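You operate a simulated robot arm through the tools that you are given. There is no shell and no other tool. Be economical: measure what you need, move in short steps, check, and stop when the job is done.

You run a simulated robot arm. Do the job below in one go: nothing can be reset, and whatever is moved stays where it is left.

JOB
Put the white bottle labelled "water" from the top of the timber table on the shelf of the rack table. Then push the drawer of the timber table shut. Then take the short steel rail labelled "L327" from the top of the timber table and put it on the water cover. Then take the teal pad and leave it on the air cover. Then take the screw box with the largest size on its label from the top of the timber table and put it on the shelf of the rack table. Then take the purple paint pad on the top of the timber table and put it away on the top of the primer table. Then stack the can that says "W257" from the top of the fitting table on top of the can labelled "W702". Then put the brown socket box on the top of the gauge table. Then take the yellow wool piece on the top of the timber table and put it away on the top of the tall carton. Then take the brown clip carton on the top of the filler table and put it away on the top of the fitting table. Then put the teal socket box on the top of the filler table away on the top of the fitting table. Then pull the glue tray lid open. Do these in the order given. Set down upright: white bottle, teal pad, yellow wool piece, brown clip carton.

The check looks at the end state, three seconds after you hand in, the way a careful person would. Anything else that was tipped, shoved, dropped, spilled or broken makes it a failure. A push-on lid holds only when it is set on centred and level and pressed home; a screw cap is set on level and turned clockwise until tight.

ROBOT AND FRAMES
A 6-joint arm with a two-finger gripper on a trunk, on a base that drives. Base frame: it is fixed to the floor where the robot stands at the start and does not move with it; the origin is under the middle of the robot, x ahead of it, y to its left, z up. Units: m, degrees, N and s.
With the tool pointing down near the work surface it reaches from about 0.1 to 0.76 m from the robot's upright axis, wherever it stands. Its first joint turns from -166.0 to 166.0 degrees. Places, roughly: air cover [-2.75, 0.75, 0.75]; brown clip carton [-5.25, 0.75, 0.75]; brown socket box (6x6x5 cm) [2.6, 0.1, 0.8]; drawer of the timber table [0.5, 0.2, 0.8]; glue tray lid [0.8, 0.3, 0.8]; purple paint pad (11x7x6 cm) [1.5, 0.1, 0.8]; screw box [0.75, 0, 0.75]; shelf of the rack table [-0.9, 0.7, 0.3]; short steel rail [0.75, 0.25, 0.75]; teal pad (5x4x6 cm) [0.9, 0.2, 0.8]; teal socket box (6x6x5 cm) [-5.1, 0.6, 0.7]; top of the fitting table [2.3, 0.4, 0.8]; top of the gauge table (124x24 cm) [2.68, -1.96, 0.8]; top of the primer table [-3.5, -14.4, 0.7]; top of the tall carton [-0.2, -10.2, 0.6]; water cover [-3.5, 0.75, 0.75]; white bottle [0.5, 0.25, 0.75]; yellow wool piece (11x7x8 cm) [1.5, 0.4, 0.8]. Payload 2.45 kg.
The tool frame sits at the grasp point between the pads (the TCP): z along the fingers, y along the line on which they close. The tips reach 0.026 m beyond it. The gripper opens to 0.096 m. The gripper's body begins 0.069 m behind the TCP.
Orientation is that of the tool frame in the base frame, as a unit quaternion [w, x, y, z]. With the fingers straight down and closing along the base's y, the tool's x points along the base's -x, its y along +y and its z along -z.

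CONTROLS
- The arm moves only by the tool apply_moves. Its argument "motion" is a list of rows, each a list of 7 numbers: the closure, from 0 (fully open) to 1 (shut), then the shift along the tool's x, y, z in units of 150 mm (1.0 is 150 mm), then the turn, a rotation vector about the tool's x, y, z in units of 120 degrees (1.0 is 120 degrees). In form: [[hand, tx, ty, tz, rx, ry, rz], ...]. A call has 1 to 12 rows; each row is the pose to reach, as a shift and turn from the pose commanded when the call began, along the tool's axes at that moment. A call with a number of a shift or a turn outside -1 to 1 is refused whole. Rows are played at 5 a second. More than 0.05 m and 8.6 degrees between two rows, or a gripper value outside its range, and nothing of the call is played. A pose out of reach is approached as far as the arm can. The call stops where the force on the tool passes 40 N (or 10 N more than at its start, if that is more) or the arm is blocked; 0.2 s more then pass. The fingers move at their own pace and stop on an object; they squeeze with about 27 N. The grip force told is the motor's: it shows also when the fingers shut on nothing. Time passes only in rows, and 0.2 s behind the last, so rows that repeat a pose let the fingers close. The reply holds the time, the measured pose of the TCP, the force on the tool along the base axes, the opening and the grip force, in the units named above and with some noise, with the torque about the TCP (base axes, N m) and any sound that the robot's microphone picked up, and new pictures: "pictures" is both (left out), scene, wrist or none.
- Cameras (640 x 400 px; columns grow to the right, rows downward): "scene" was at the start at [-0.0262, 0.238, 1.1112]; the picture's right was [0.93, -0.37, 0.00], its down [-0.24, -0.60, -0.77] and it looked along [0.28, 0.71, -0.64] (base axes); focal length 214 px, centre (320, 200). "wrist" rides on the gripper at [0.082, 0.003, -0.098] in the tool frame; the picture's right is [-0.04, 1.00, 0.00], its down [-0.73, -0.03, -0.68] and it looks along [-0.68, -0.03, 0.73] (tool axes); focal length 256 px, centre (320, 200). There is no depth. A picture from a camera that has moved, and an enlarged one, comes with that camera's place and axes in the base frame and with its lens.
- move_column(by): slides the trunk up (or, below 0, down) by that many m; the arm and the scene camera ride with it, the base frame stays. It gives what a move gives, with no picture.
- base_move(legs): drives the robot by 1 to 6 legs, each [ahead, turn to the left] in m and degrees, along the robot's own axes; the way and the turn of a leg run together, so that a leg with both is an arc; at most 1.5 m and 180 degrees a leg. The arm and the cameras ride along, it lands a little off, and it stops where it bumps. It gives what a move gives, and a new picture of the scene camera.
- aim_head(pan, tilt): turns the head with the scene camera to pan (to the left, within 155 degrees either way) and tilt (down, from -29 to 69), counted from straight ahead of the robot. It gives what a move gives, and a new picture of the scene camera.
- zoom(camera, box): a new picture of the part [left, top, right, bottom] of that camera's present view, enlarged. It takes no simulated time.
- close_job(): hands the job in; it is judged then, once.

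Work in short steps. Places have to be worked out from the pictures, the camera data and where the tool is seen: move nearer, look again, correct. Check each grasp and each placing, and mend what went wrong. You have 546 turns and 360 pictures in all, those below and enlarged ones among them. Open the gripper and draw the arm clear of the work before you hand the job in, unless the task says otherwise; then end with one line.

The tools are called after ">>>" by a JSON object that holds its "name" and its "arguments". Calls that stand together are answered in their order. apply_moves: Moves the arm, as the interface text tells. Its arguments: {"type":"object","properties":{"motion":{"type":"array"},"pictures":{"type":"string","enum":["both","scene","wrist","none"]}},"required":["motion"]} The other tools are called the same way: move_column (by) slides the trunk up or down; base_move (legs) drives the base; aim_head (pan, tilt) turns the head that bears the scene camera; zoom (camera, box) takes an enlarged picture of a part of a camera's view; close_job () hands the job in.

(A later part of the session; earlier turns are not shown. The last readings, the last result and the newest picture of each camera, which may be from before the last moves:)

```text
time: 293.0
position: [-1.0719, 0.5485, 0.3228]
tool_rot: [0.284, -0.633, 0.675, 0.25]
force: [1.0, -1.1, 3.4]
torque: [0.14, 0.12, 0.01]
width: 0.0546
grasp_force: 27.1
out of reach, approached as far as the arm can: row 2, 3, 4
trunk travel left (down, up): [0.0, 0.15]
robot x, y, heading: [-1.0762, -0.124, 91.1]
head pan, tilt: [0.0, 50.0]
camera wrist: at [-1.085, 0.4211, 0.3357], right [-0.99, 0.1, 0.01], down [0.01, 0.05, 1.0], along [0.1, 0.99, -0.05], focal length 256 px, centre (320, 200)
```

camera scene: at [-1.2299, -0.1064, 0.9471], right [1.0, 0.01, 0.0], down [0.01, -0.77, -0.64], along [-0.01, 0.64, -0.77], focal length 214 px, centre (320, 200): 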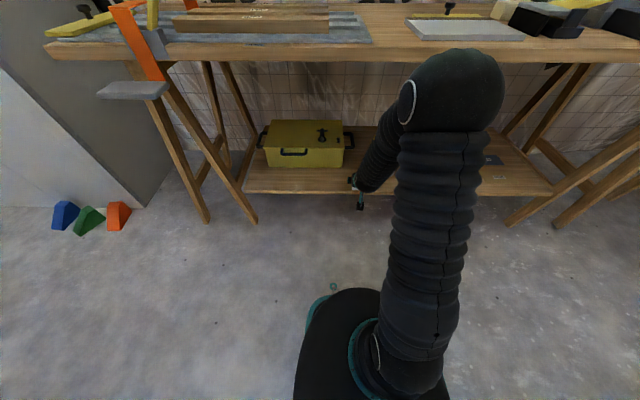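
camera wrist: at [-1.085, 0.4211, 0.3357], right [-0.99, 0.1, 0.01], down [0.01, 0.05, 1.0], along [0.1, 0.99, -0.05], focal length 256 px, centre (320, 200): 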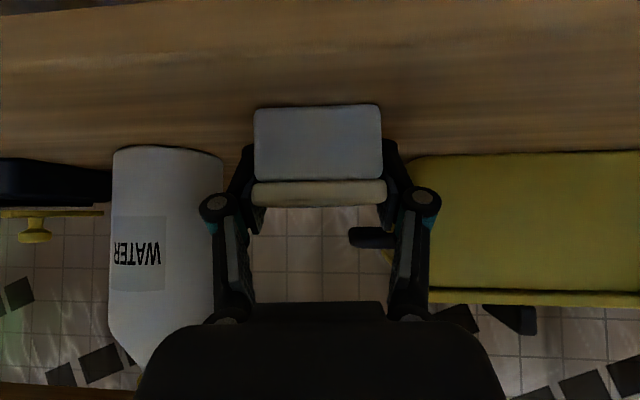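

Force rose to +3.4: starting to touch. A few more mm.

>>> {"name": "apply_moves", "arguments": {"motion": [[1, 0.01, 0, 0.02, 0, 0, 0], [1, 0.02, 0, 0.035, 0, 0, 0], [1, 0.02, 0, 0.035, 0, 0, 0]], "pictures": "wrist"}}

```text
time: 293.8
position: [-1.0744, 0.552, 0.3202]
tool_rot: [0.285, -0.633, 0.674, 0.253]
force: [10.5, 0.7, 23.2]
torque: [0.37, 0.21, -0.12]
width: 0.055
grasp_force: 26.6
trunk travel left (down, up): [0.0, 0.15]
robot x, y, heading: [-1.0738, -0.1224, 90.9]
head pan, tilt: [0.0, 50.0]
camera wrist: at [-1.087, 0.4241, 0.3316], right [-0.99, 0.1, 0.01], down [0.01, 0.04, 1.0], along [0.1, 0.99, -0.04], focal length 256 px, centre (320, 200)
```

wrist: 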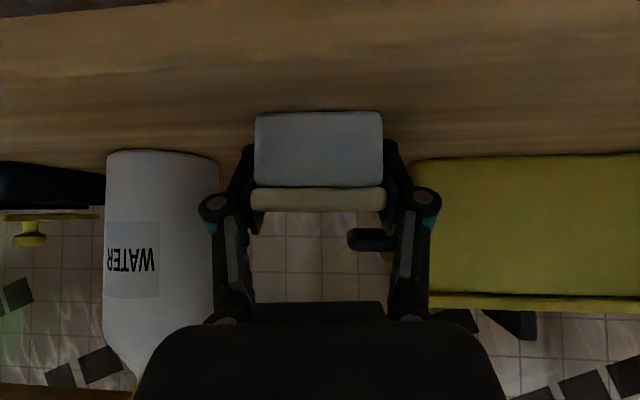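

Seated on the shelf. Release partially and retract along the tool axis.

>>> {"name": "apply_moves", "arguments": {"motion": [[0.25, 0, 0, 0, 0, 0, 0], [0.25, 0, 0, 0, 0, 0, 0], [0.25, 0, 0, -0.1, 0, 0, 0], [0.25, 0, 0, -0.3, 0, 0, 0], [0.25, 0, 0, -0.55, 0, 0, 0], [0.25, 0, 0, -0.8, 0, 0, 0]], "pictures": "wrist"}}

>>> {"name": "base_move", "arguments": {"legs": [[-0.35, 0]]}}

>>> {"name": "zoom", "arguments": {"camera": "scene", "box": [240, 100, 440, 230]}}

```text
time: 295.2
position: [-1.0775, 0.4665, 0.4005]
tool_rot: [0.281, -0.635, 0.674, 0.253]
force: [0.4, 0.4, -1.1]
torque: [-0.01, 0.03, 0.0]
width: 0.072
grasp_force: 0.2
trunk travel left (down, up): [0.0, 0.15]
robot x, y, heading: [-1.0759, -0.1238, 90.9]
head pan, tilt: [0.0, 50.0]
camera wrist: at [-1.09, 0.3384, 0.4139], right [-1.0, 0.09, 0.01], down [0.02, 0.05, 1.0], along [0.09, 0.99, -0.05], focal length 256 px, centre (320, 200)
```

wrist: 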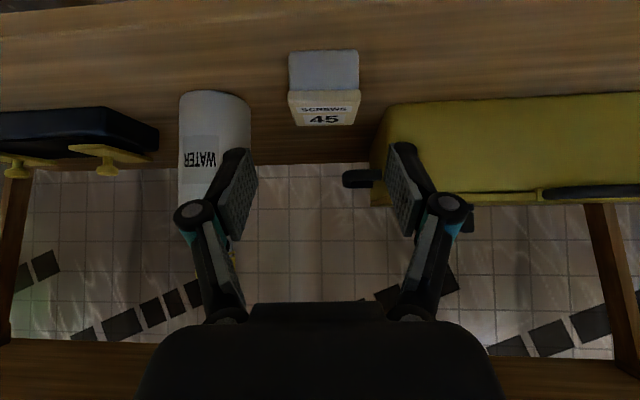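

```text
time: 297.5
position: [-1.0737, 0.1213, 0.4014]
tool_rot: [0.281, -0.635, 0.674, 0.253]
force: [0.0, -0.5, 0.5]
torque: [-0.01, -0.01, -0.01]
width: 0.0721
grasp_force: 0.1
trunk travel left (down, up): [0.0, 0.15]
robot x, y, heading: [-1.0684, -0.4689, 90.7]
head pan, tilt: [0.0, 50.0]
camera scene: at [-1.2247, -0.4527, 0.9471], right [1.0, 0.02, 0.0], down [0.01, -0.77, -0.64], along [-0.01, 0.64, -0.77], focal length 214 px, centre (320, 200)
```

scene: 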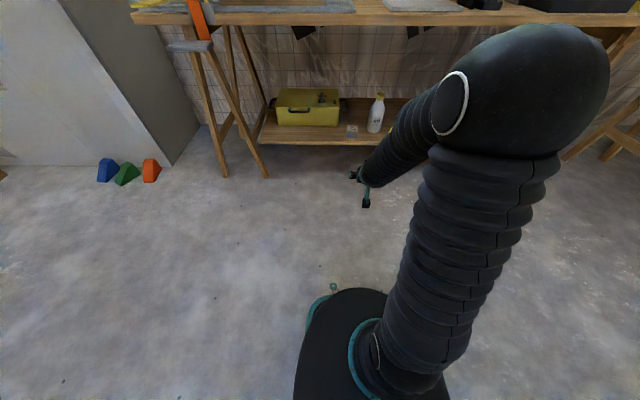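

```text
3.08 times, centred on (340, 165) of scene
camera zoom: at [-1.2247, -0.4527, 0.9471], right [1.0, 0.02, 0.0], down [0.01, -0.77, -0.64], along [-0.01, 0.64, -0.77], focal length 660 px, centre (258, 308)
```

zoom: 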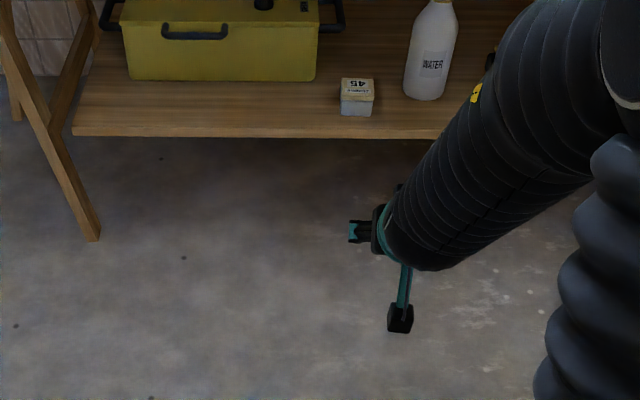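

Box is on the shelf. I raise trunk and arm, then drive toward the purple pad at the right end of the timber table.

>>> {"name": "move_column", "arguments": {"by": 0.15}}

>>> {"name": "apply_moves", "arguments": {"motion": [[0, -0.2, 0, -0.2, 0, 0, 0], [0, -0.4, 0, -0.4, 0, 0, 0], [0, -0.6, 0, -0.6, 0, 0, 0], [0, -0.8, 0, -0.8, 0, 0, 0], [0, -1, 0, -1, 0, 0, 0]], "pictures": "none"}}

>>> {"name": "apply_moves", "arguments": {"motion": [[0, -0.2, 0, -0.2, 0, 0, 0], [0, -0.4, 0, -0.4, 0, 0, 0], [0, -0.6, 0, -0.6, 0, 0, 0], [0, -0.75, 0, -0.85, 0, 0, 0], [0, -0.9, 0, -1, 0, 0, 0]], "pictures": "none"}}

>>> {"name": "base_move", "arguments": {"legs": [[0, -90.7], [1.5, 0], [1.05, 0], [0, 90]]}}

>>> {"name": "aim_head", "arguments": {"pan": 0, "tilt": 35}}

```text
time: 299.2
position: [-1.074, 0.119, 0.5514]
tool_rot: [0.282, -0.634, 0.673, 0.254]
force: [-0.1, -0.3, 0.1]
torque: [-0.01, -0.04, 0.02]
width: 0.0721
grasp_force: 0.1
trunk travel left (down, up): [-0.15, 0.0]
robot x, y, heading: [-1.0675, -0.4705, 90.8]
head pan, tilt: [0.0, 50.0]
```

```text
time: 300.4
position: [-1.0756, 0.1216, 0.7628]
tool_rot: [0.284, -0.637, 0.67, 0.253]
force: [-1.7, -0.5, 0.2]
torque: [0.03, -0.05, -0.07]
width: 0.0959
grasp_force: 0.1
trunk travel left (down, up): [-0.15, 0.0]
robot x, y, heading: [-1.0694, -0.4668, 91.0]
head pan, tilt: [0.0, 50.0]
```

```text
time: 301.6
position: [-1.0805, 0.1121, 0.9657]
tool_rot: [0.281, -0.635, 0.673, 0.254]
force: [0.1, 0.2, -1.0]
torque: [0.02, 0.0, -0.01]
width: 0.0958
grasp_force: 0.1
trunk travel left (down, up): [-0.15, 0.0]
robot x, y, heading: [-1.0705, -0.4712, 91.2]
head pan, tilt: [0.0, 50.0]
```

```text
time: 321.8
position: [1.487, 0.0448, 0.9649]
tool_rot: [0.285, -0.624, 0.683, 0.25]
force: [-0.4, -0.2, -0.8]
torque: [-0.02, 0.02, 0.02]
width: 0.0961
grasp_force: 0.1
trunk travel left (down, up): [-0.15, 0.0]
robot x, y, heading: [1.4835, -0.54, 89.3]
head pan, tilt: [0.0, 50.0]
camera scene: at [1.3257, -0.5162, 1.0971], right [1.0, -0.02, 0.0], down [-0.01, -0.77, -0.64], along [0.01, 0.64, -0.77], focal length 214 px, centre (320, 200)
```

scene: 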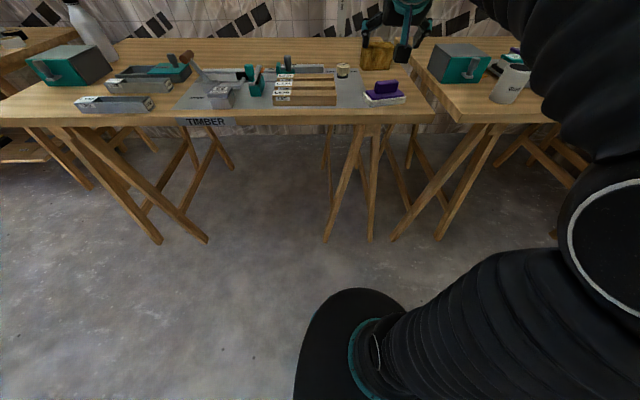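

```text
time: 322.6
position: [1.4872, 0.0454, 0.9643]
tool_rot: [0.285, -0.624, 0.683, 0.249]
force: [0.0, 0.2, -0.5]
torque: [0.02, -0.01, 0.0]
width: 0.096
grasp_force: 0.0
trunk travel left (down, up): [-0.15, 0.0]
robot x, y, heading: [1.4777, -0.5355, 89.4]
head pan, tilt: [0.0, 35.0]
camera scene: at [1.3258, -0.5051, 1.1188], right [1.0, -0.02, 0.0], down [-0.01, -0.57, -0.82], along [0.01, 0.82, -0.57], focal length 214 px, centre (320, 200)
```

scene: 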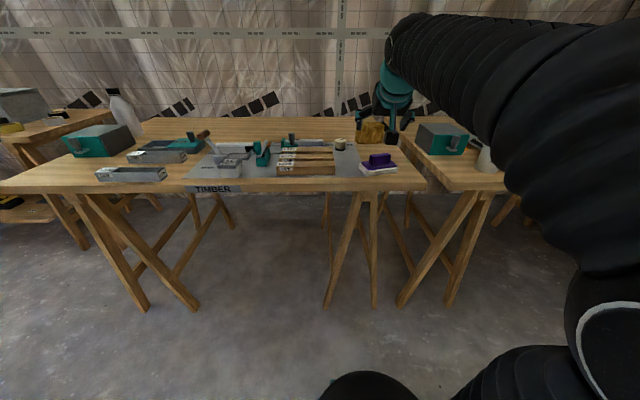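

The purple pad sits at ≈(1.51,0.075). I turn the hand to point straight down, and look.

>>> {"name": "apply_moves", "arguments": {"motion": [[0, 0, 0, 0, -0.004, 0.062, -0.007], [0, 0, 0, 0, -0.008, 0.124, -0.014], [0, 0, 0, 0, -0.0125, 0.186, -0.02], [0, 0, 0, 0, -0.017, 0.248, -0.027], [0, 0, 0, 0, -0.021, 0.31, -0.034], [0, 0, 0, 0, -0.025, 0.372, -0.041]], "pictures": "wrist"}}

```text
time: 324.0
position: [1.4867, 0.0441, 0.9635]
tool_rot: [0.001, 0.708, -0.706, 0.0]
force: [-0.4, -1.1, -0.2]
torque: [0.09, -0.03, 0.03]
width: 0.0961
grasp_force: 0.1
trunk travel left (down, up): [-0.15, 0.0]
robot x, y, heading: [1.4813, -0.5351, 89.1]
head pan, tilt: [0.0, 35.0]
camera wrist: at [1.484, -0.0385, 1.063], right [-1.0, 0.04, 0.0], down [0.03, 0.74, 0.68], along [0.03, 0.68, -0.74], focal length 256 px, centre (320, 200)
```

wrist: 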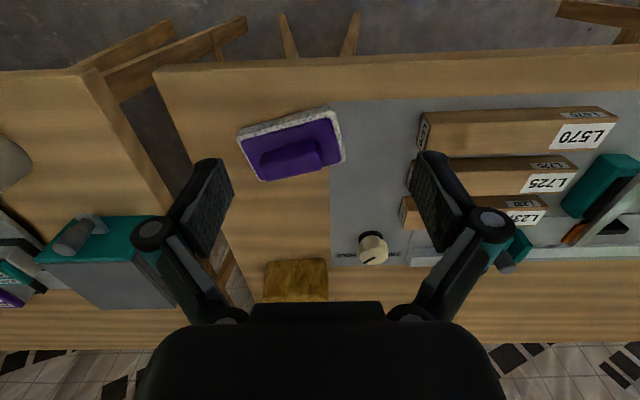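

>>> {"name": "zoom", "arguments": {"camera": "wrist", "box": [220, 90, 360, 190]}}

```text
4.00 times, centred on (290, 140) of wrist
camera zoom: at [1.484, -0.0385, 1.063], right [-1.0, 0.04, 0.0], down [0.03, 0.74, 0.68], along [0.03, 0.68, -0.74], focal length 1024 px, centre (440, 440)
```

zoom: 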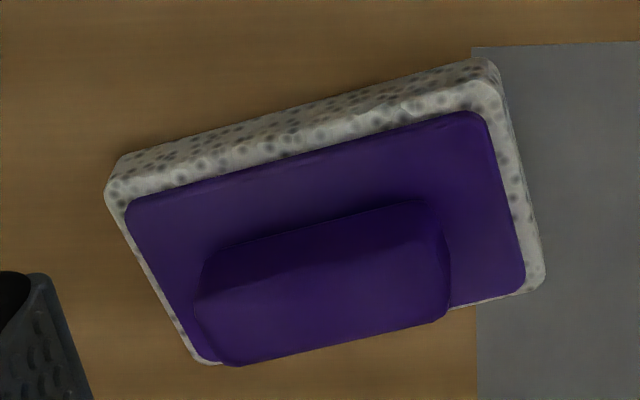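

Handle top: centre ≈(1.517,0.1035), long axis ≈14° from x, 56 mm long. I drive 0.1 closer, turn 14° and hover above.

>>> {"name": "base_move", "arguments": {"legs": [[0.1, 0]]}}

>>> {"name": "apply_moves", "arguments": {"motion": [[0.1, 0.1, -0.07, 0.1, 0, 0, -0.06], [0.1, 0.27, -0.193, 0.25, 0, 0, -0.117], [0.1, 0.27, -0.193, 0.25, 0, 0, -0.117]], "pictures": "wrist"}}

```text
time: 325.1
position: [1.4889, 0.1438, 0.9635]
tool_rot: [0.0, -0.707, 0.708, 0.0]
force: [0.2, 0.0, -0.2]
torque: [-0.01, 0.01, 0.0]
width: 0.096
grasp_force: 0.0
trunk travel left (down, up): [-0.15, 0.0]
robot x, y, heading: [1.4815, -0.4358, 89.1]
head pan, tilt: [0.0, 35.0]
camera scene: at [1.3275, -0.4056, 1.1189], right [1.0, -0.02, 0.0], down [-0.01, -0.57, -0.82], along [0.01, 0.82, -0.57], focal length 214 px, centre (320, 200)
```

scene: 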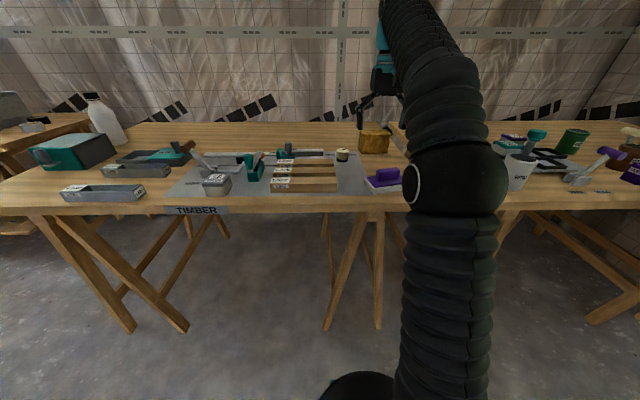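

```text
time: 325.9
position: [1.5197, 0.1033, 0.9249]
tool_rot: [0.001, 0.788, -0.615, 0.001]
force: [0.1, 0.1, 0.5]
torque: [0.03, 0.05, 0.0]
width: 0.0865
grasp_force: 0.1
trunk travel left (down, up): [-0.15, 0.0]
robot x, y, heading: [1.4806, -0.4364, 88.9]
head pan, tilt: [0.0, 35.0]
camera wrist: at [1.5364, 0.0223, 1.0236], right [-0.98, -0.21, 0.0], down [-0.15, 0.72, 0.68], along [-0.14, 0.66, -0.73], focal length 256 px, centre (320, 200)
```

wrist: 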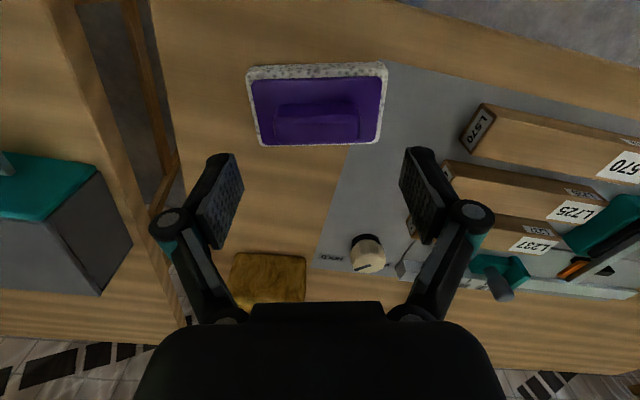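

Aligned. I descend to z≈0.858 and close on the handle.

>>> {"name": "apply_moves", "arguments": {"motion": [[0.1, 0, 0, 0.2, 0, 0, 0], [0.1, 0, 0, 0.35, 0, 0, 0], [0.1, 0, 0, 0.447, 0, 0, 0], [0.1, 0, 0, 0.447, 0, 0, 0], [1, 0, 0, 0.447, 0, 0, 0], [1, 0, 0, 0.447, 0, 0, 0], [1, 0, 0, 0.447, 0, 0, 0]], "pictures": "wrist"}}

```text
time: 327.5
position: [1.5172, 0.1028, 0.8596]
tool_rot: [0.001, 0.789, -0.614, -0.001]
force: [0.6, 0.2, 3.2]
torque: [0.05, -0.05, -0.05]
width: 0.0642
grasp_force: 27.9
trunk travel left (down, up): [-0.15, 0.0]
robot x, y, heading: [1.4817, -0.4398, 89.0]
head pan, tilt: [0.0, 35.0]
camera wrist: at [1.5339, 0.0231, 0.9582], right [-0.98, -0.2, 0.0], down [-0.15, 0.72, 0.68], along [-0.14, 0.66, -0.73], focal length 256 px, centre (320, 200)
```

wrist: 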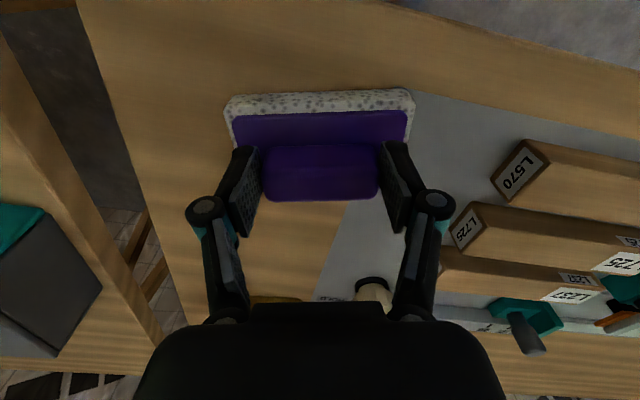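

Held at 64 mm. Lift and tuck toward the robot.

>>> {"name": "apply_moves", "arguments": {"motion": [[1, 0, 0, -0.1, 0, 0, 0], [1, 0, 0, -0.35, 0, 0, 0], [1, 0.2, 0, -0.55, 0, 0, 0], [1, 0.45, 0, -0.7, 0, 0, 0], [1, 0.7, 0, -0.8, 0, 0, 0], [1, 0.95, 0, -0.9, 0, 0, 0]], "pictures": "wrist"}}

>>> {"name": "aim_head", "arguments": {"pan": -140, "tilt": 5}}

>>> {"name": "aim_head", "arguments": {"pan": 155, "tilt": 5}}

```text
time: 328.9
position: [1.5508, -0.0354, 0.9956]
tool_rot: [0.001, 0.789, -0.614, 0.0]
force: [0.3, 0.2, -1.4]
torque: [-0.06, 0.01, 0.02]
width: 0.0642
grasp_force: 26.8
trunk travel left (down, up): [-0.15, 0.0]
robot x, y, heading: [1.4822, -0.4372, 89.1]
head pan, tilt: [0.0, 35.0]
camera wrist: at [1.5687, -0.1157, 1.0931], right [-0.98, -0.2, 0.0], down [-0.15, 0.72, 0.68], along [-0.14, 0.66, -0.74], focal length 256 px, centre (320, 200)
```

wrist: 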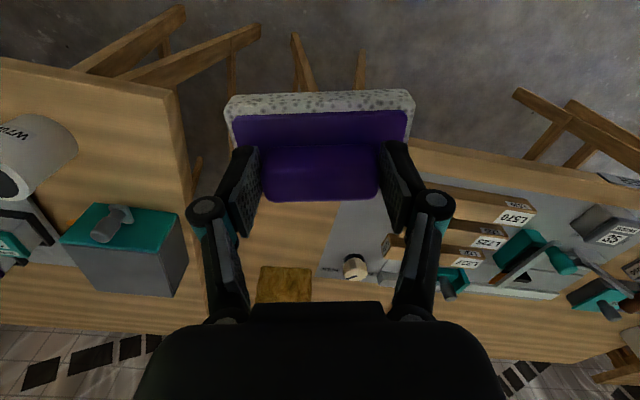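

```text
time: 331.1
position: [1.552, -0.0348, 0.995]
tool_rot: [0.001, 0.788, -0.615, 0.0]
force: [-0.2, 0.6, -0.2]
torque: [-0.01, 0.01, -0.01]
width: 0.0643
grasp_force: 26.9
trunk travel left (down, up): [-0.15, 0.0]
robot x, y, heading: [1.4801, -0.4377, 88.9]
head pan, tilt: [-140.0, 5.0]
camera scene: at [1.3839, -0.565, 1.1671], right [-0.78, -0.63, 0.0], down [-0.05, 0.07, -1.0], along [0.63, -0.77, -0.09], focal length 214 px, centre (320, 200)
```

scene: 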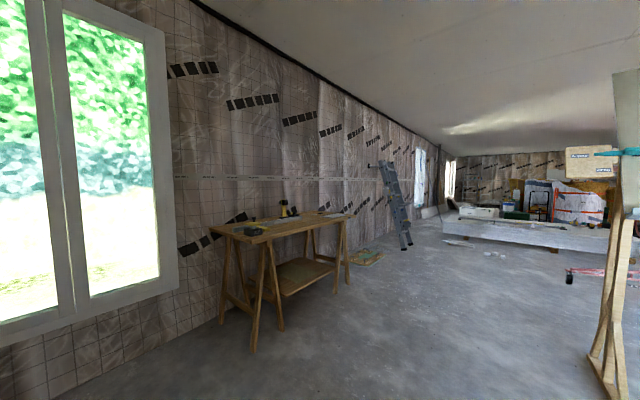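

```text
time: 335.2
position: [1.5527, -0.0346, 0.9942]
tool_rot: [0.001, 0.788, -0.615, 0.0]
force: [0.7, 0.8, -0.5]
torque: [-0.03, -0.04, -0.01]
width: 0.0643
grasp_force: 27.4
trunk travel left (down, up): [-0.15, 0.0]
robot x, y, heading: [1.4857, -0.4377, 88.8]
head pan, tilt: [154.7, 5.0]
camera scene: at [1.2854, -0.576, 1.1671], right [-0.9, 0.44, 0.0], down [0.04, 0.08, -1.0], along [-0.44, -0.89, -0.09], focal length 214 px, centre (320, 200)
```

scene: 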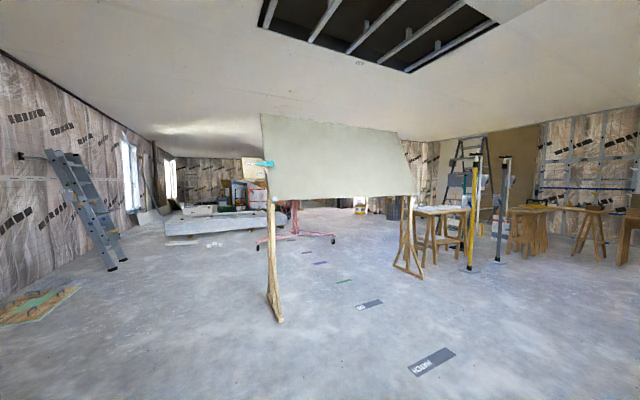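

Path south: a board stand spans x −0.85…0.87 at y≈−2.3 and the gauge table is at x≥2.5, so I pass between at x≈1.65. I back off, turn around, and drive in stages.

>>> {"name": "base_move", "arguments": {"legs": [[-0.35, 0], [0, -175], [1.2, 0], [1.3, 0]]}}

>>> {"name": "aim_head", "arguments": {"pan": -35, "tilt": 8}}

```text
time: 356.4
position: [1.6595, -3.6926, 0.9941]
tool_rot: [-0.001, 0.568, 0.823, 0.001]
force: [0.2, -0.1, -0.9]
torque: [0.0, 0.0, 0.0]
width: 0.064
grasp_force: 26.9
trunk travel left (down, up): [-0.15, 0.0]
robot x, y, heading: [1.6823, -3.2849, -84.1]
head pan, tilt: [154.7, 5.0]
camera scene: at [1.865, -3.1194, 1.1671], right [0.94, -0.33, 0.0], down [-0.03, -0.08, -1.0], along [0.33, 0.94, -0.09], focal length 214 px, centre (320, 200)
```

scene: 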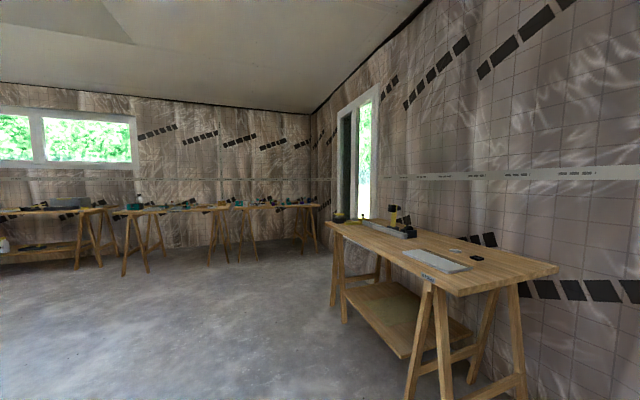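

```text
time: 359.2
position: [1.6612, -3.6916, 0.9943]
tool_rot: [0.0, 0.567, 0.824, 0.002]
force: [1.1, 0.0, 0.0]
torque: [0.05, -0.01, 0.03]
width: 0.0642
grasp_force: 27.3
trunk travel left (down, up): [-0.15, 0.0]
robot x, y, heading: [1.6802, -3.2816, -84.3]
head pan, tilt: [-35.0, 8.0]
camera scene: at [1.7894, -3.2869, 1.1623], right [-0.87, 0.49, 0.0], down [0.07, 0.12, -0.99], along [-0.48, -0.87, -0.14], focal length 214 px, centre (320, 200)
```

scene: 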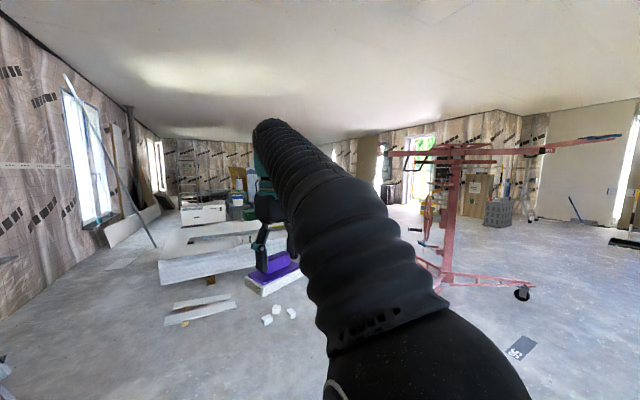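

I head to (0.2,−3.6) to look down the gap between the planks and the red lift.

>>> {"name": "base_move", "arguments": {"legs": [[0, -84], [1.5, 0], [0, 78]]}}

>>> {"name": "aim_head", "arguments": {"pan": 25, "tilt": 12}}

>>> {"name": "aim_head", "arguments": {"pan": -45, "tilt": 12}}

```text
time: 373.7
position: [0.117, -3.9588, 0.9955]
tool_rot: [0.0, 0.625, 0.78, 0.002]
force: [-0.1, 0.8, -0.3]
torque: [0.03, -0.02, -0.01]
width: 0.0641
grasp_force: 27.3
trunk travel left (down, up): [-0.15, 0.0]
robot x, y, heading: [0.1978, -3.5628, -92.4]
head pan, tilt: [-35.0, 8.0]
camera scene: at [0.303, -3.5773, 1.1623], right [-0.79, 0.61, 0.0], down [0.08, 0.11, -0.99], along [-0.6, -0.79, -0.14], focal length 214 px, centre (320, 200)
```

scene: 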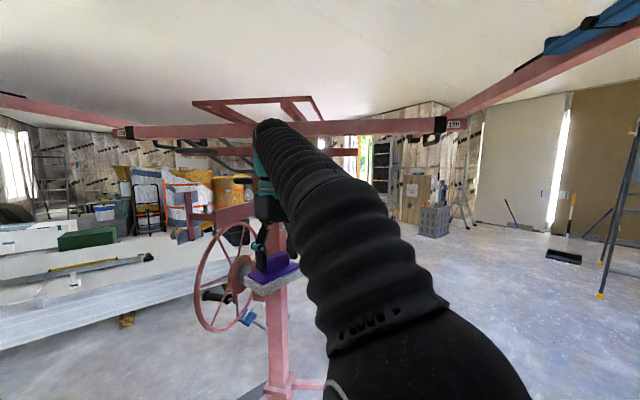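

```text
time: 375.0
position: [0.1179, -3.9587, 0.9945]
tool_rot: [0.0, 0.625, 0.78, 0.001]
force: [0.0, 0.5, -0.2]
torque: [0.01, 0.05, 0.01]
width: 0.0641
grasp_force: 27.2
trunk travel left (down, up): [-0.15, 0.0]
robot x, y, heading: [0.198, -3.5598, -92.6]
head pan, tilt: [25.0, 12.0]
camera scene: at [0.395, -3.5898, 1.1558], right [-0.92, -0.38, 0.0], down [-0.08, 0.19, -0.98], along [0.38, -0.9, -0.21], focal length 214 px, centre (320, 200)
```

scene: 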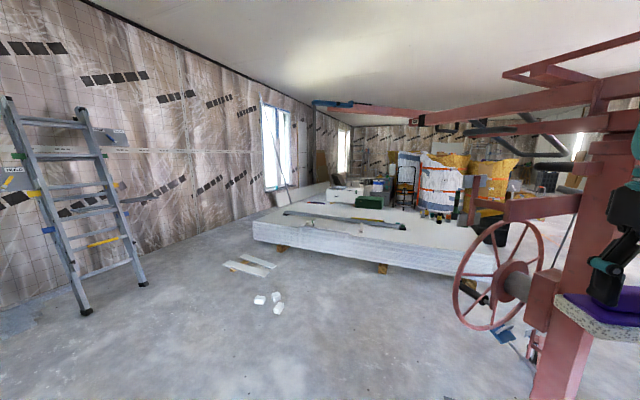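

```text
time: 376.4
position: [0.1177, -3.9597, 0.9951]
tool_rot: [0.0, 0.625, 0.781, 0.002]
force: [-0.1, 1.6, -0.4]
torque: [0.02, -0.03, -0.02]
width: 0.0643
grasp_force: 26.6
trunk travel left (down, up): [-0.15, 0.0]
robot x, y, heading: [0.195, -3.5586, -92.4]
head pan, tilt: [-45.0, 12.0]
camera scene: at [0.2907, -3.5668, 1.1558], right [-0.68, 0.74, 0.0], down [0.15, 0.14, -0.98], along [-0.72, -0.66, -0.21], focal length 214 px, centre (320, 200)
```

scene: 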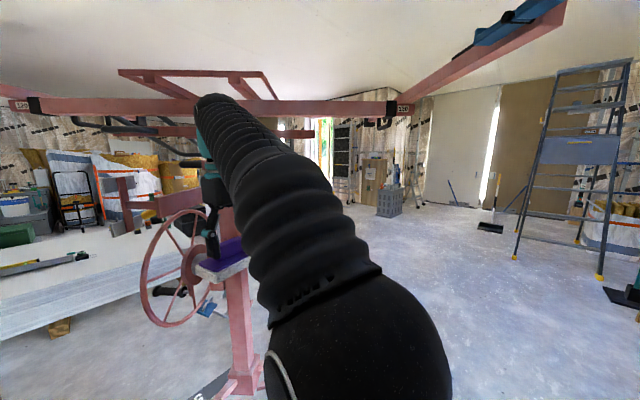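

The red lift and plank stack block the middle; there is free floor to the right (x≈−2). I back up a bit and go around at y≈−3.05.

>>> {"name": "base_move", "arguments": {"legs": [[-0.45, 0], [0, -87], [1.5, 0], [0.6, 0], [0, 80]]}}

>>> {"name": "aim_head", "arguments": {"pan": 35, "tilt": 10}}

>>> {"name": "aim_head", "arguments": {"pan": -50, "tilt": 10}}

```text
time: 396.2
position: [-1.9916, -3.5508, 0.9947]
tool_rot: [0.0, 0.663, 0.749, 0.001]
force: [0.0, 0.0, -0.8]
torque: [-0.01, 0.02, -0.01]
width: 0.0641
grasp_force: 27.1
trunk travel left (down, up): [-0.15, 0.0]
robot x, y, heading: [-1.8711, -3.1597, -98.1]
head pan, tilt: [-45.0, 12.0]
camera scene: at [-1.7808, -3.1784, 1.1558], right [-0.6, 0.8, 0.0], down [0.17, 0.12, -0.98], along [-0.78, -0.59, -0.21], focal length 214 px, centre (320, 200)
```

scene: 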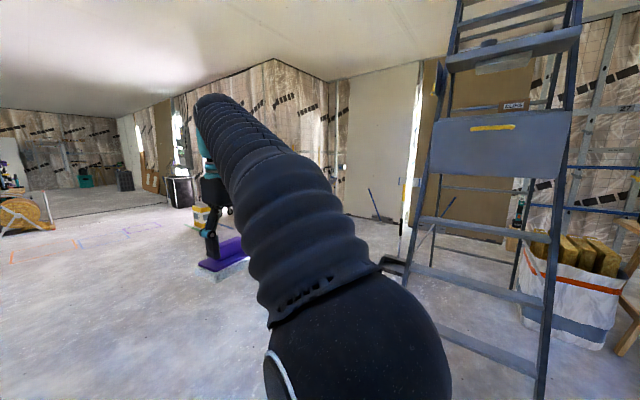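

```text
time: 397.7
position: [-1.9928, -3.5512, 0.9953]
tool_rot: [0.0, 0.663, 0.749, 0.001]
force: [0.3, 0.4, -1.1]
torque: [0.03, 0.0, 0.0]
width: 0.064
grasp_force: 26.8
trunk travel left (down, up): [-0.15, 0.0]
robot x, y, heading: [-1.8748, -3.1618, -98.2]
head pan, tilt: [35.0, 10.0]
camera scene: at [-1.6642, -3.2054, 1.159], right [-0.89, -0.45, 0.0], down [-0.08, 0.15, -0.98], along [0.44, -0.88, -0.17], focal length 214 px, centre (320, 200)
```

scene: 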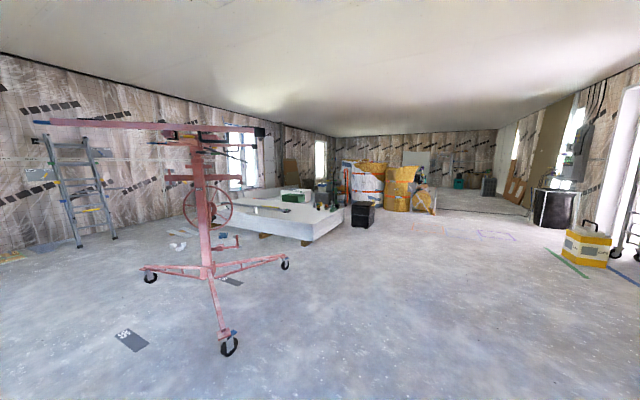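

```text
time: 399.3
position: [-1.9921, -3.5513, 0.9953]
tool_rot: [0.0, 0.663, 0.748, 0.001]
force: [0.3, -0.3, -0.9]
torque: [0.03, 0.01, 0.04]
width: 0.0643
grasp_force: 27.4
trunk travel left (down, up): [-0.15, 0.0]
robot x, y, heading: [-1.8726, -3.1631, -97.9]
head pan, tilt: [-50.0, 10.0]
camera scene: at [-1.7851, -3.1716, 1.159], right [-0.53, 0.85, 0.0], down [0.15, 0.09, -0.98], along [-0.84, -0.52, -0.17], focal length 214 px, centre (320, 200)
```

scene: 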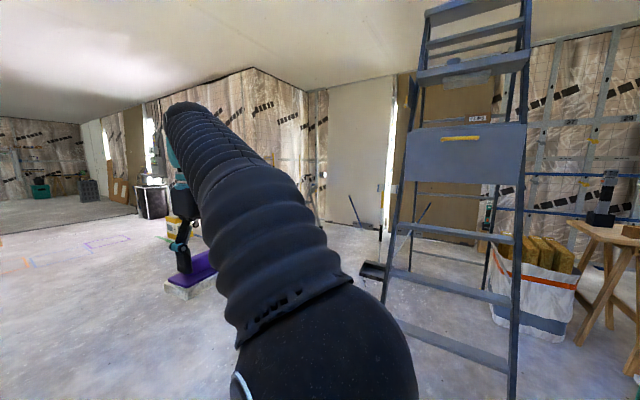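

The way south along x≈−2…−2.6 is free. I drive 3 m and look again.

>>> {"name": "base_move", "arguments": {"legs": [[0, -2], [1.5, 0], [1.5, 0]]}}

>>> {"name": "aim_head", "arguments": {"pan": 25, "tilt": 12}}

>>> {"name": "aim_head", "arguments": {"pan": -45, "tilt": 12}}

```text
time: 414.3
position: [-2.5584, -6.5276, 0.9956]
tool_rot: [0.0, 0.682, 0.731, 0.001]
force: [0.8, -0.1, -0.5]
torque: [0.02, 0.01, -0.04]
width: 0.0644
grasp_force: 27.1
trunk travel left (down, up): [-0.15, 0.0]
robot x, y, heading: [-2.4167, -6.1425, -101.2]
head pan, tilt: [-50.0, 10.0]
camera scene: at [-2.3314, -6.1589, 1.159], right [-0.48, 0.88, 0.0], down [0.15, 0.08, -0.98], along [-0.86, -0.47, -0.17], focal length 214 px, centre (320, 200)
```

scene: 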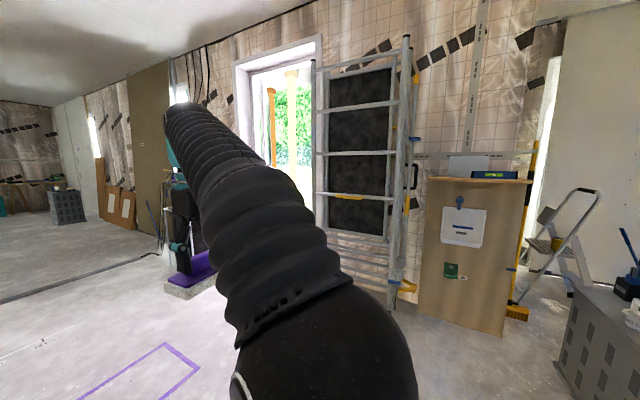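

```text
time: 415.8
position: [-2.5593, -6.5278, 0.9948]
tool_rot: [0.0, 0.683, 0.73, 0.002]
force: [0.1, 0.1, -0.6]
torque: [0.0, -0.01, 0.01]
width: 0.0642
grasp_force: 27.1
trunk travel left (down, up): [-0.15, 0.0]
robot x, y, heading: [-2.4217, -6.1432, -101.0]
head pan, tilt: [25.0, 12.0]
camera scene: at [-2.2277, -6.2046, 1.1558], right [-0.97, -0.24, 0.0], down [-0.05, 0.2, -0.98], along [0.23, -0.95, -0.21], focal length 214 px, centre (320, 200)
```

scene: 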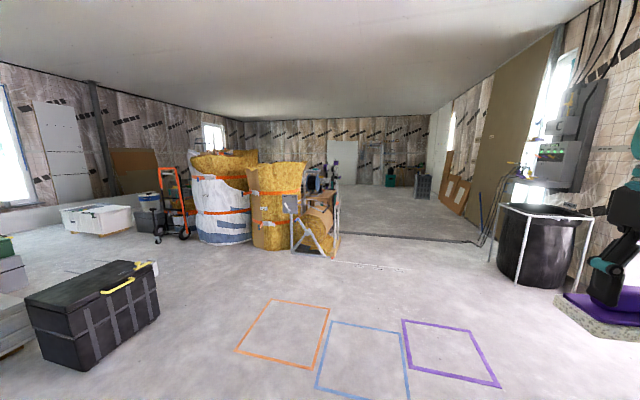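

```text
time: 417.2
position: [-2.5585, -6.5282, 0.9933]
tool_rot: [0.0, 0.683, 0.731, 0.001]
force: [-1.4, -0.7, -0.3]
torque: [0.04, -0.01, 0.0]
width: 0.0642
grasp_force: 27.0
trunk travel left (down, up): [-0.15, 0.0]
robot x, y, heading: [-2.4178, -6.1432, -101.4]
head pan, tilt: [-45.0, 12.0]
camera scene: at [-2.3274, -6.166, 1.1558], right [-0.56, 0.83, 0.0], down [0.17, 0.12, -0.98], along [-0.81, -0.55, -0.21], focal length 214 px, centre (320, 200)
```

scene: 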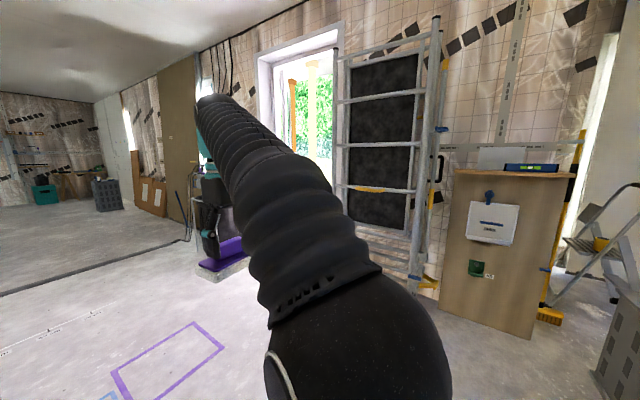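

There's a floor edge at y≈−9.3 ahead; I zoom in on it.

>>> {"name": "aim_head", "arguments": {"pan": 15, "tilt": 12}}

>>> {"name": "zoom", "arguments": {"camera": "scene", "box": [200, 140, 480, 300]}}

```text
time: 418.5
position: [-2.5599, -6.5274, 0.9951]
tool_rot: [0.0, 0.683, 0.73, 0.001]
force: [0.3, 1.0, -0.6]
torque: [0.01, 0.01, -0.01]
width: 0.0642
grasp_force: 27.4
trunk travel left (down, up): [-0.15, 0.0]
robot x, y, heading: [-2.4197, -6.1439, -101.1]
head pan, tilt: [15.0, 12.0]
camera scene: at [-2.2438, -6.2071, 1.1558], right [-1.0, -0.07, 0.0], down [-0.01, 0.21, -0.98], along [0.06, -0.98, -0.21], focal length 214 px, centre (320, 200)
```

scene: 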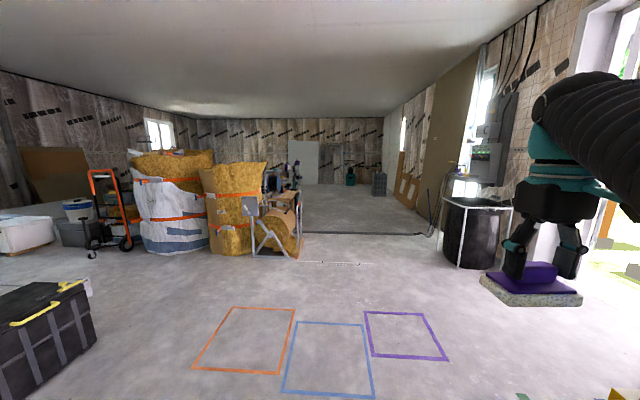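

```text
2.29 times, centred on (340, 220) of scene
camera zoom: at [-2.2438, -6.2071, 1.1558], right [-1.0, -0.07, 0.0], down [-0.01, 0.21, -0.98], along [0.06, -0.98, -0.21], focal length 490 px, centre (274, 154)
```

zoom: 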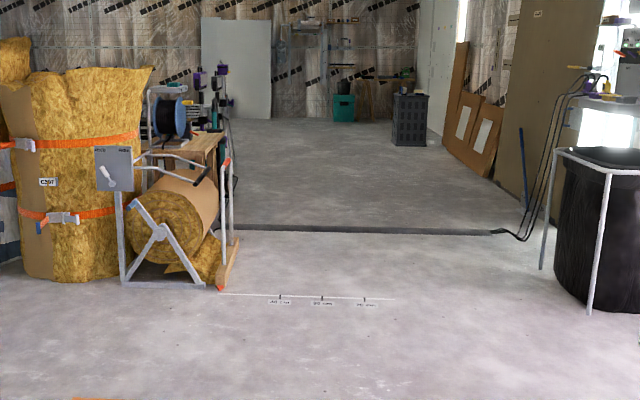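

A black strip/cable lies across at y≈−9.3. I drive up to it at x≈−2.7 and look closely.

>>> {"name": "base_move", "arguments": {"legs": [[0, 5], [1.4, 0], [1.1, 0]]}}

>>> {"name": "aim_head", "arguments": {"pan": 20, "tilt": 35}}

>>> {"name": "aim_head", "arguments": {"pan": 15, "tilt": 8}}

```text
time: 431.2
position: [-2.8643, -9.0185, 0.9961]
tool_rot: [0.0, 0.665, 0.747, 0.002]
force: [0.2, 0.2, -0.8]
torque: [0.05, 0.03, -0.01]
width: 0.0642
grasp_force: 27.0
trunk travel left (down, up): [-0.15, 0.0]
robot x, y, heading: [-2.7432, -8.6293, -98.5]
head pan, tilt: [15.0, 12.0]
camera scene: at [-2.5646, -8.685, 1.1558], right [-0.99, -0.11, 0.0], down [-0.02, 0.21, -0.98], along [0.11, -0.97, -0.21], focal length 214 px, centre (320, 200)
```

scene: 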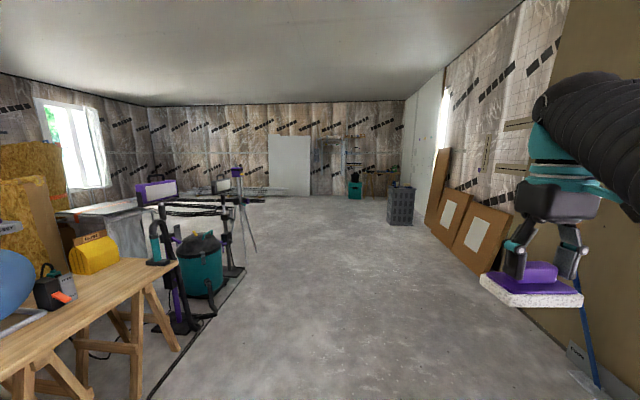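

```text
time: 432.1
position: [-2.8644, -9.0199, 0.9957]
tool_rot: [-0.001, 0.665, 0.747, 0.001]
force: [-0.2, -0.1, -1.3]
torque: [0.02, 0.01, 0.0]
width: 0.064
grasp_force: 27.1
trunk travel left (down, up): [-0.15, 0.0]
robot x, y, heading: [-2.7377, -8.63, -98.5]
head pan, tilt: [20.0, 35.0]
camera scene: at [-2.5576, -8.6787, 1.1189], right [-0.98, -0.2, 0.0], down [-0.11, 0.56, -0.82], along [0.16, -0.8, -0.57], focal length 214 px, centre (320, 200)
```

scene: 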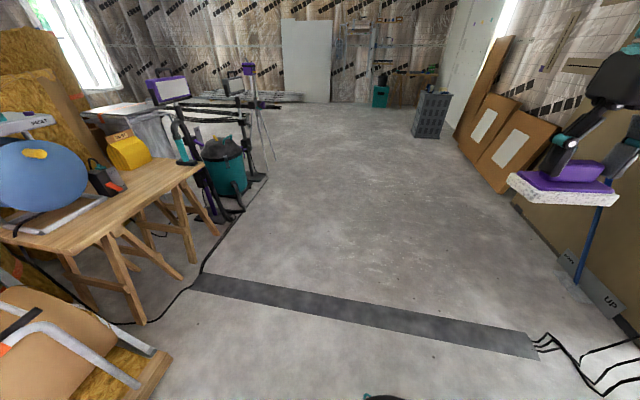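

```text
time: 433.0
position: [-2.8644, -9.0193, 0.994]
tool_rot: [0.0, 0.666, 0.746, 0.001]
force: [-0.4, -0.3, -0.9]
torque: [0.01, 0.02, -0.04]
width: 0.0642
grasp_force: 26.9
trunk travel left (down, up): [-0.15, 0.0]
robot x, y, heading: [-2.7423, -8.6285, -98.7]
head pan, tilt: [15.0, 8.0]
camera scene: at [-2.5647, -8.6843, 1.1622], right [-0.99, -0.11, 0.0], down [-0.02, 0.14, -0.99], along [0.11, -0.98, -0.14], focal length 214 px, centre (320, 200)
```

scene: 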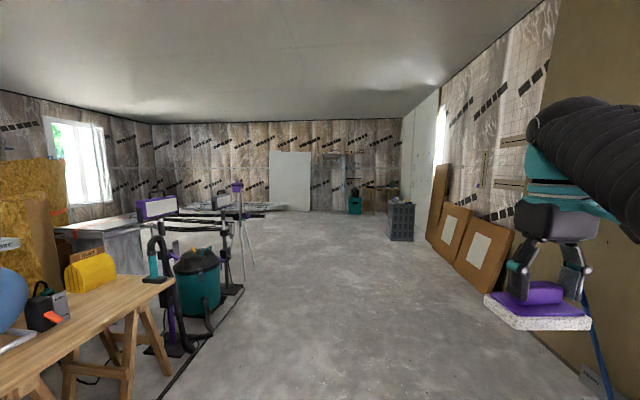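

It's a flat cable cover, passable. I zoom on the far end for the primer table.

>>> {"name": "zoom", "arguments": {"camera": "scene", "box": [260, 150, 460, 250]}}

>>> {"name": "base_move", "arguments": {"legs": [[0, 8.5], [1.5, 0], [1.5, 0]]}}

```text
3.20 times, centred on (360, 200) of scene
camera zoom: at [-2.5647, -8.6843, 1.1622], right [-0.99, -0.11, 0.0], down [-0.02, 0.14, -0.99], along [0.11, -0.98, -0.14], focal length 686 px, centre (192, 200)
```

zoom: 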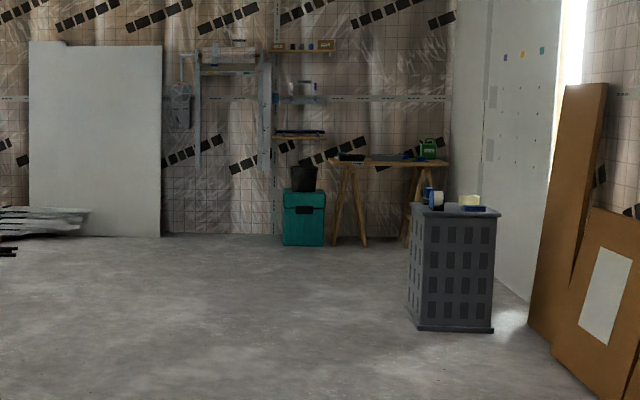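

```text
time: 448.0
position: [-2.8216, -12.0144, 0.9952]
tool_rot: [0.0, 0.609, 0.793, 0.001]
force: [0.8, -0.2, -1.0]
torque: [0.03, -0.01, -0.01]
width: 0.0641
grasp_force: 27.5
trunk travel left (down, up): [-0.15, 0.0]
robot x, y, heading: [-2.7609, -11.6092, -90.0]
head pan, tilt: [15.0, 8.0]
camera scene: at [-2.5747, -11.6389, 1.1622], right [-0.97, -0.26, 0.0], down [-0.04, 0.13, -0.99], along [0.26, -0.96, -0.14], focal length 214 px, centre (320, 200)
```

scene: 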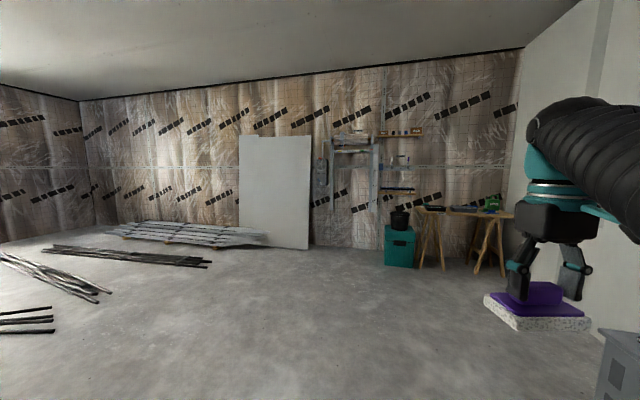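

Table is at y≈−14.2…; I approach, staying left of the grey crate.

>>> {"name": "base_move", "arguments": {"legs": [[1.4, 0], [0, -40], [0.5, 0], [0, 40]]}}

>>> {"name": "aim_head", "arguments": {"pan": 0, "tilt": 30}}

```text
time: 461.2
position: [-3.172, -13.796, 0.9947]
tool_rot: [-0.001, 0.617, 0.787, 0.002]
force: [0.5, 1.4, -0.7]
torque: [-0.03, 0.0, 0.01]
width: 0.0642
grasp_force: 27.3
trunk travel left (down, up): [-0.15, 0.0]
robot x, y, heading: [-3.0987, -13.3952, -91.3]
head pan, tilt: [15.0, 8.0]
camera scene: at [-2.9168, -13.4252, 1.1622], right [-0.97, -0.24, 0.0], down [-0.03, 0.14, -0.99], along [0.24, -0.96, -0.14], focal length 214 px, centre (320, 200)
```

scene: 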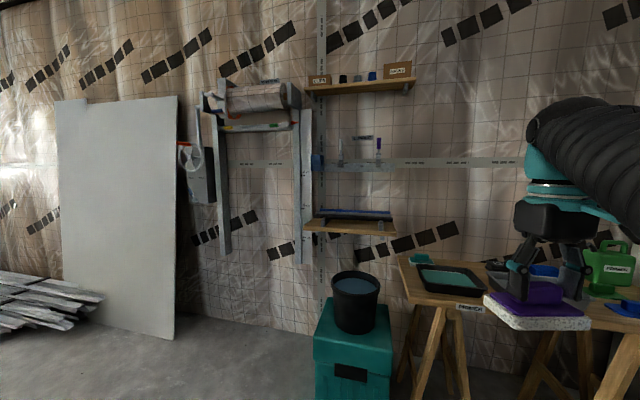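

```text
time: 462.1
position: [-3.1726, -13.7953, 0.9947]
tool_rot: [0.0, 0.617, 0.787, 0.002]
force: [0.6, 0.3, -0.6]
torque: [0.02, 0.02, 0.02]
width: 0.0639
grasp_force: 27.0
trunk travel left (down, up): [-0.15, 0.0]
robot x, y, heading: [-3.0984, -13.3933, -91.2]
head pan, tilt: [0.0, 30.0]
camera scene: at [-2.9408, -13.4257, 1.1267], right [-1.0, 0.02, 0.0], down [0.01, 0.5, -0.87], along [-0.02, -0.87, -0.5], focal length 214 px, centre (320, 200)
```

scene: 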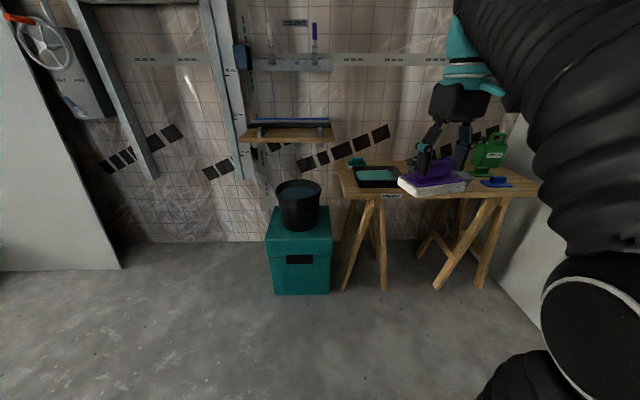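

I zoom on the table to find free space.

>>> {"name": "zoom", "arguments": {"camera": "scene", "box": [330, 110, 550, 230]}}

>>> {"name": "zoom", "arguments": {"camera": "wrist", "box": [0, 0, 640, 400]}}

```text
2.91 times, centred on (440, 170) of scene
camera zoom: at [-2.9408, -13.4257, 1.1267], right [-1.0, 0.02, 0.0], down [0.01, 0.5, -0.87], along [-0.02, -0.87, -0.5], focal length 624 px, centre (-29, 287)
```

zoom: 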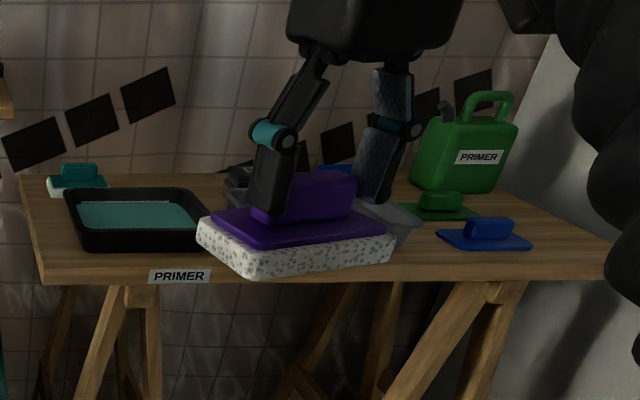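

```text
1.00 times, centred on (320, 200) of wrist (not enlarged: the box is as wide or as high as the picture)
camera zoom: at [-3.1882, -13.7169, 1.0933], right [0.98, 0.2, 0.0], down [0.15, -0.72, 0.68], along [0.14, -0.66, -0.73], focal length 256 px, centre (320, 200)
```

zoom: 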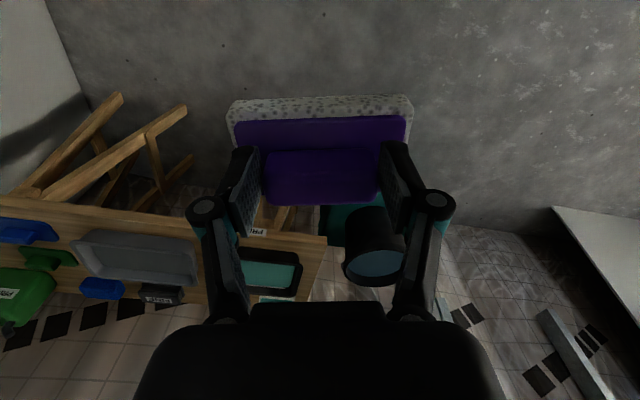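

I shift the hand sideways to reveal the area between the trays.

>>> {"name": "apply_moves", "arguments": {"motion": [[1, 0, -0.25, 0, 0, 0, 0], [1, 0, -0.5, 0, 0, 0, 0], [1, 0, -0.75, 0, 0, 0, 0], [1, 0, -1, 0, 0, 0, 0]]}}

```text
time: 463.1
position: [-3.3189, -13.8319, 0.9944]
tool_rot: [0.0, 0.617, 0.787, 0.0]
force: [-0.5, -0.8, 0.2]
torque: [-0.04, 0.03, 0.01]
width: 0.0644
grasp_force: 27.6
trunk travel left (down, up): [-0.15, 0.0]
robot x, y, heading: [-3.0999, -13.3923, -91.6]
head pan, tilt: [0.0, 30.0]
camera scene: at [-2.9406, -13.4254, 1.1266], right [-1.0, 0.02, 0.0], down [0.01, 0.5, -0.87], along [-0.02, -0.87, -0.5], focal length 214 px, centre (320, 200)
camera wrist: at [-3.334, -13.7544, 1.0935], right [0.98, 0.2, 0.0], down [0.15, -0.72, 0.68], along [0.14, -0.66, -0.73], focal length 256 px, centre (320, 200)
```

scene: 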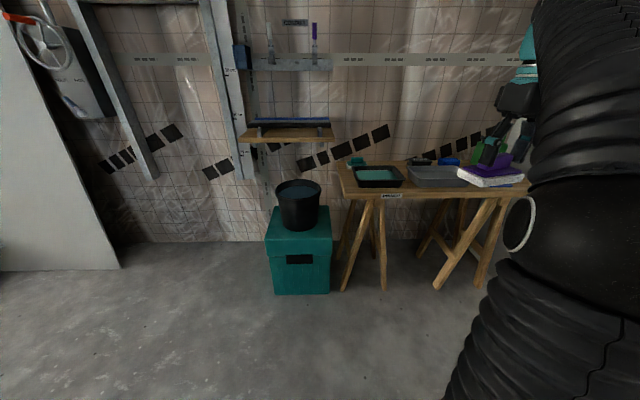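
wrist: 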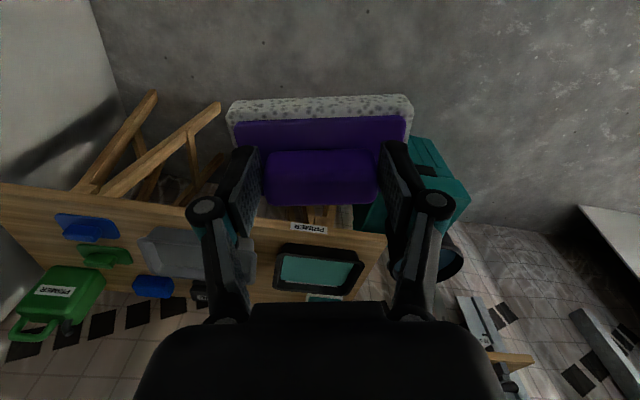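

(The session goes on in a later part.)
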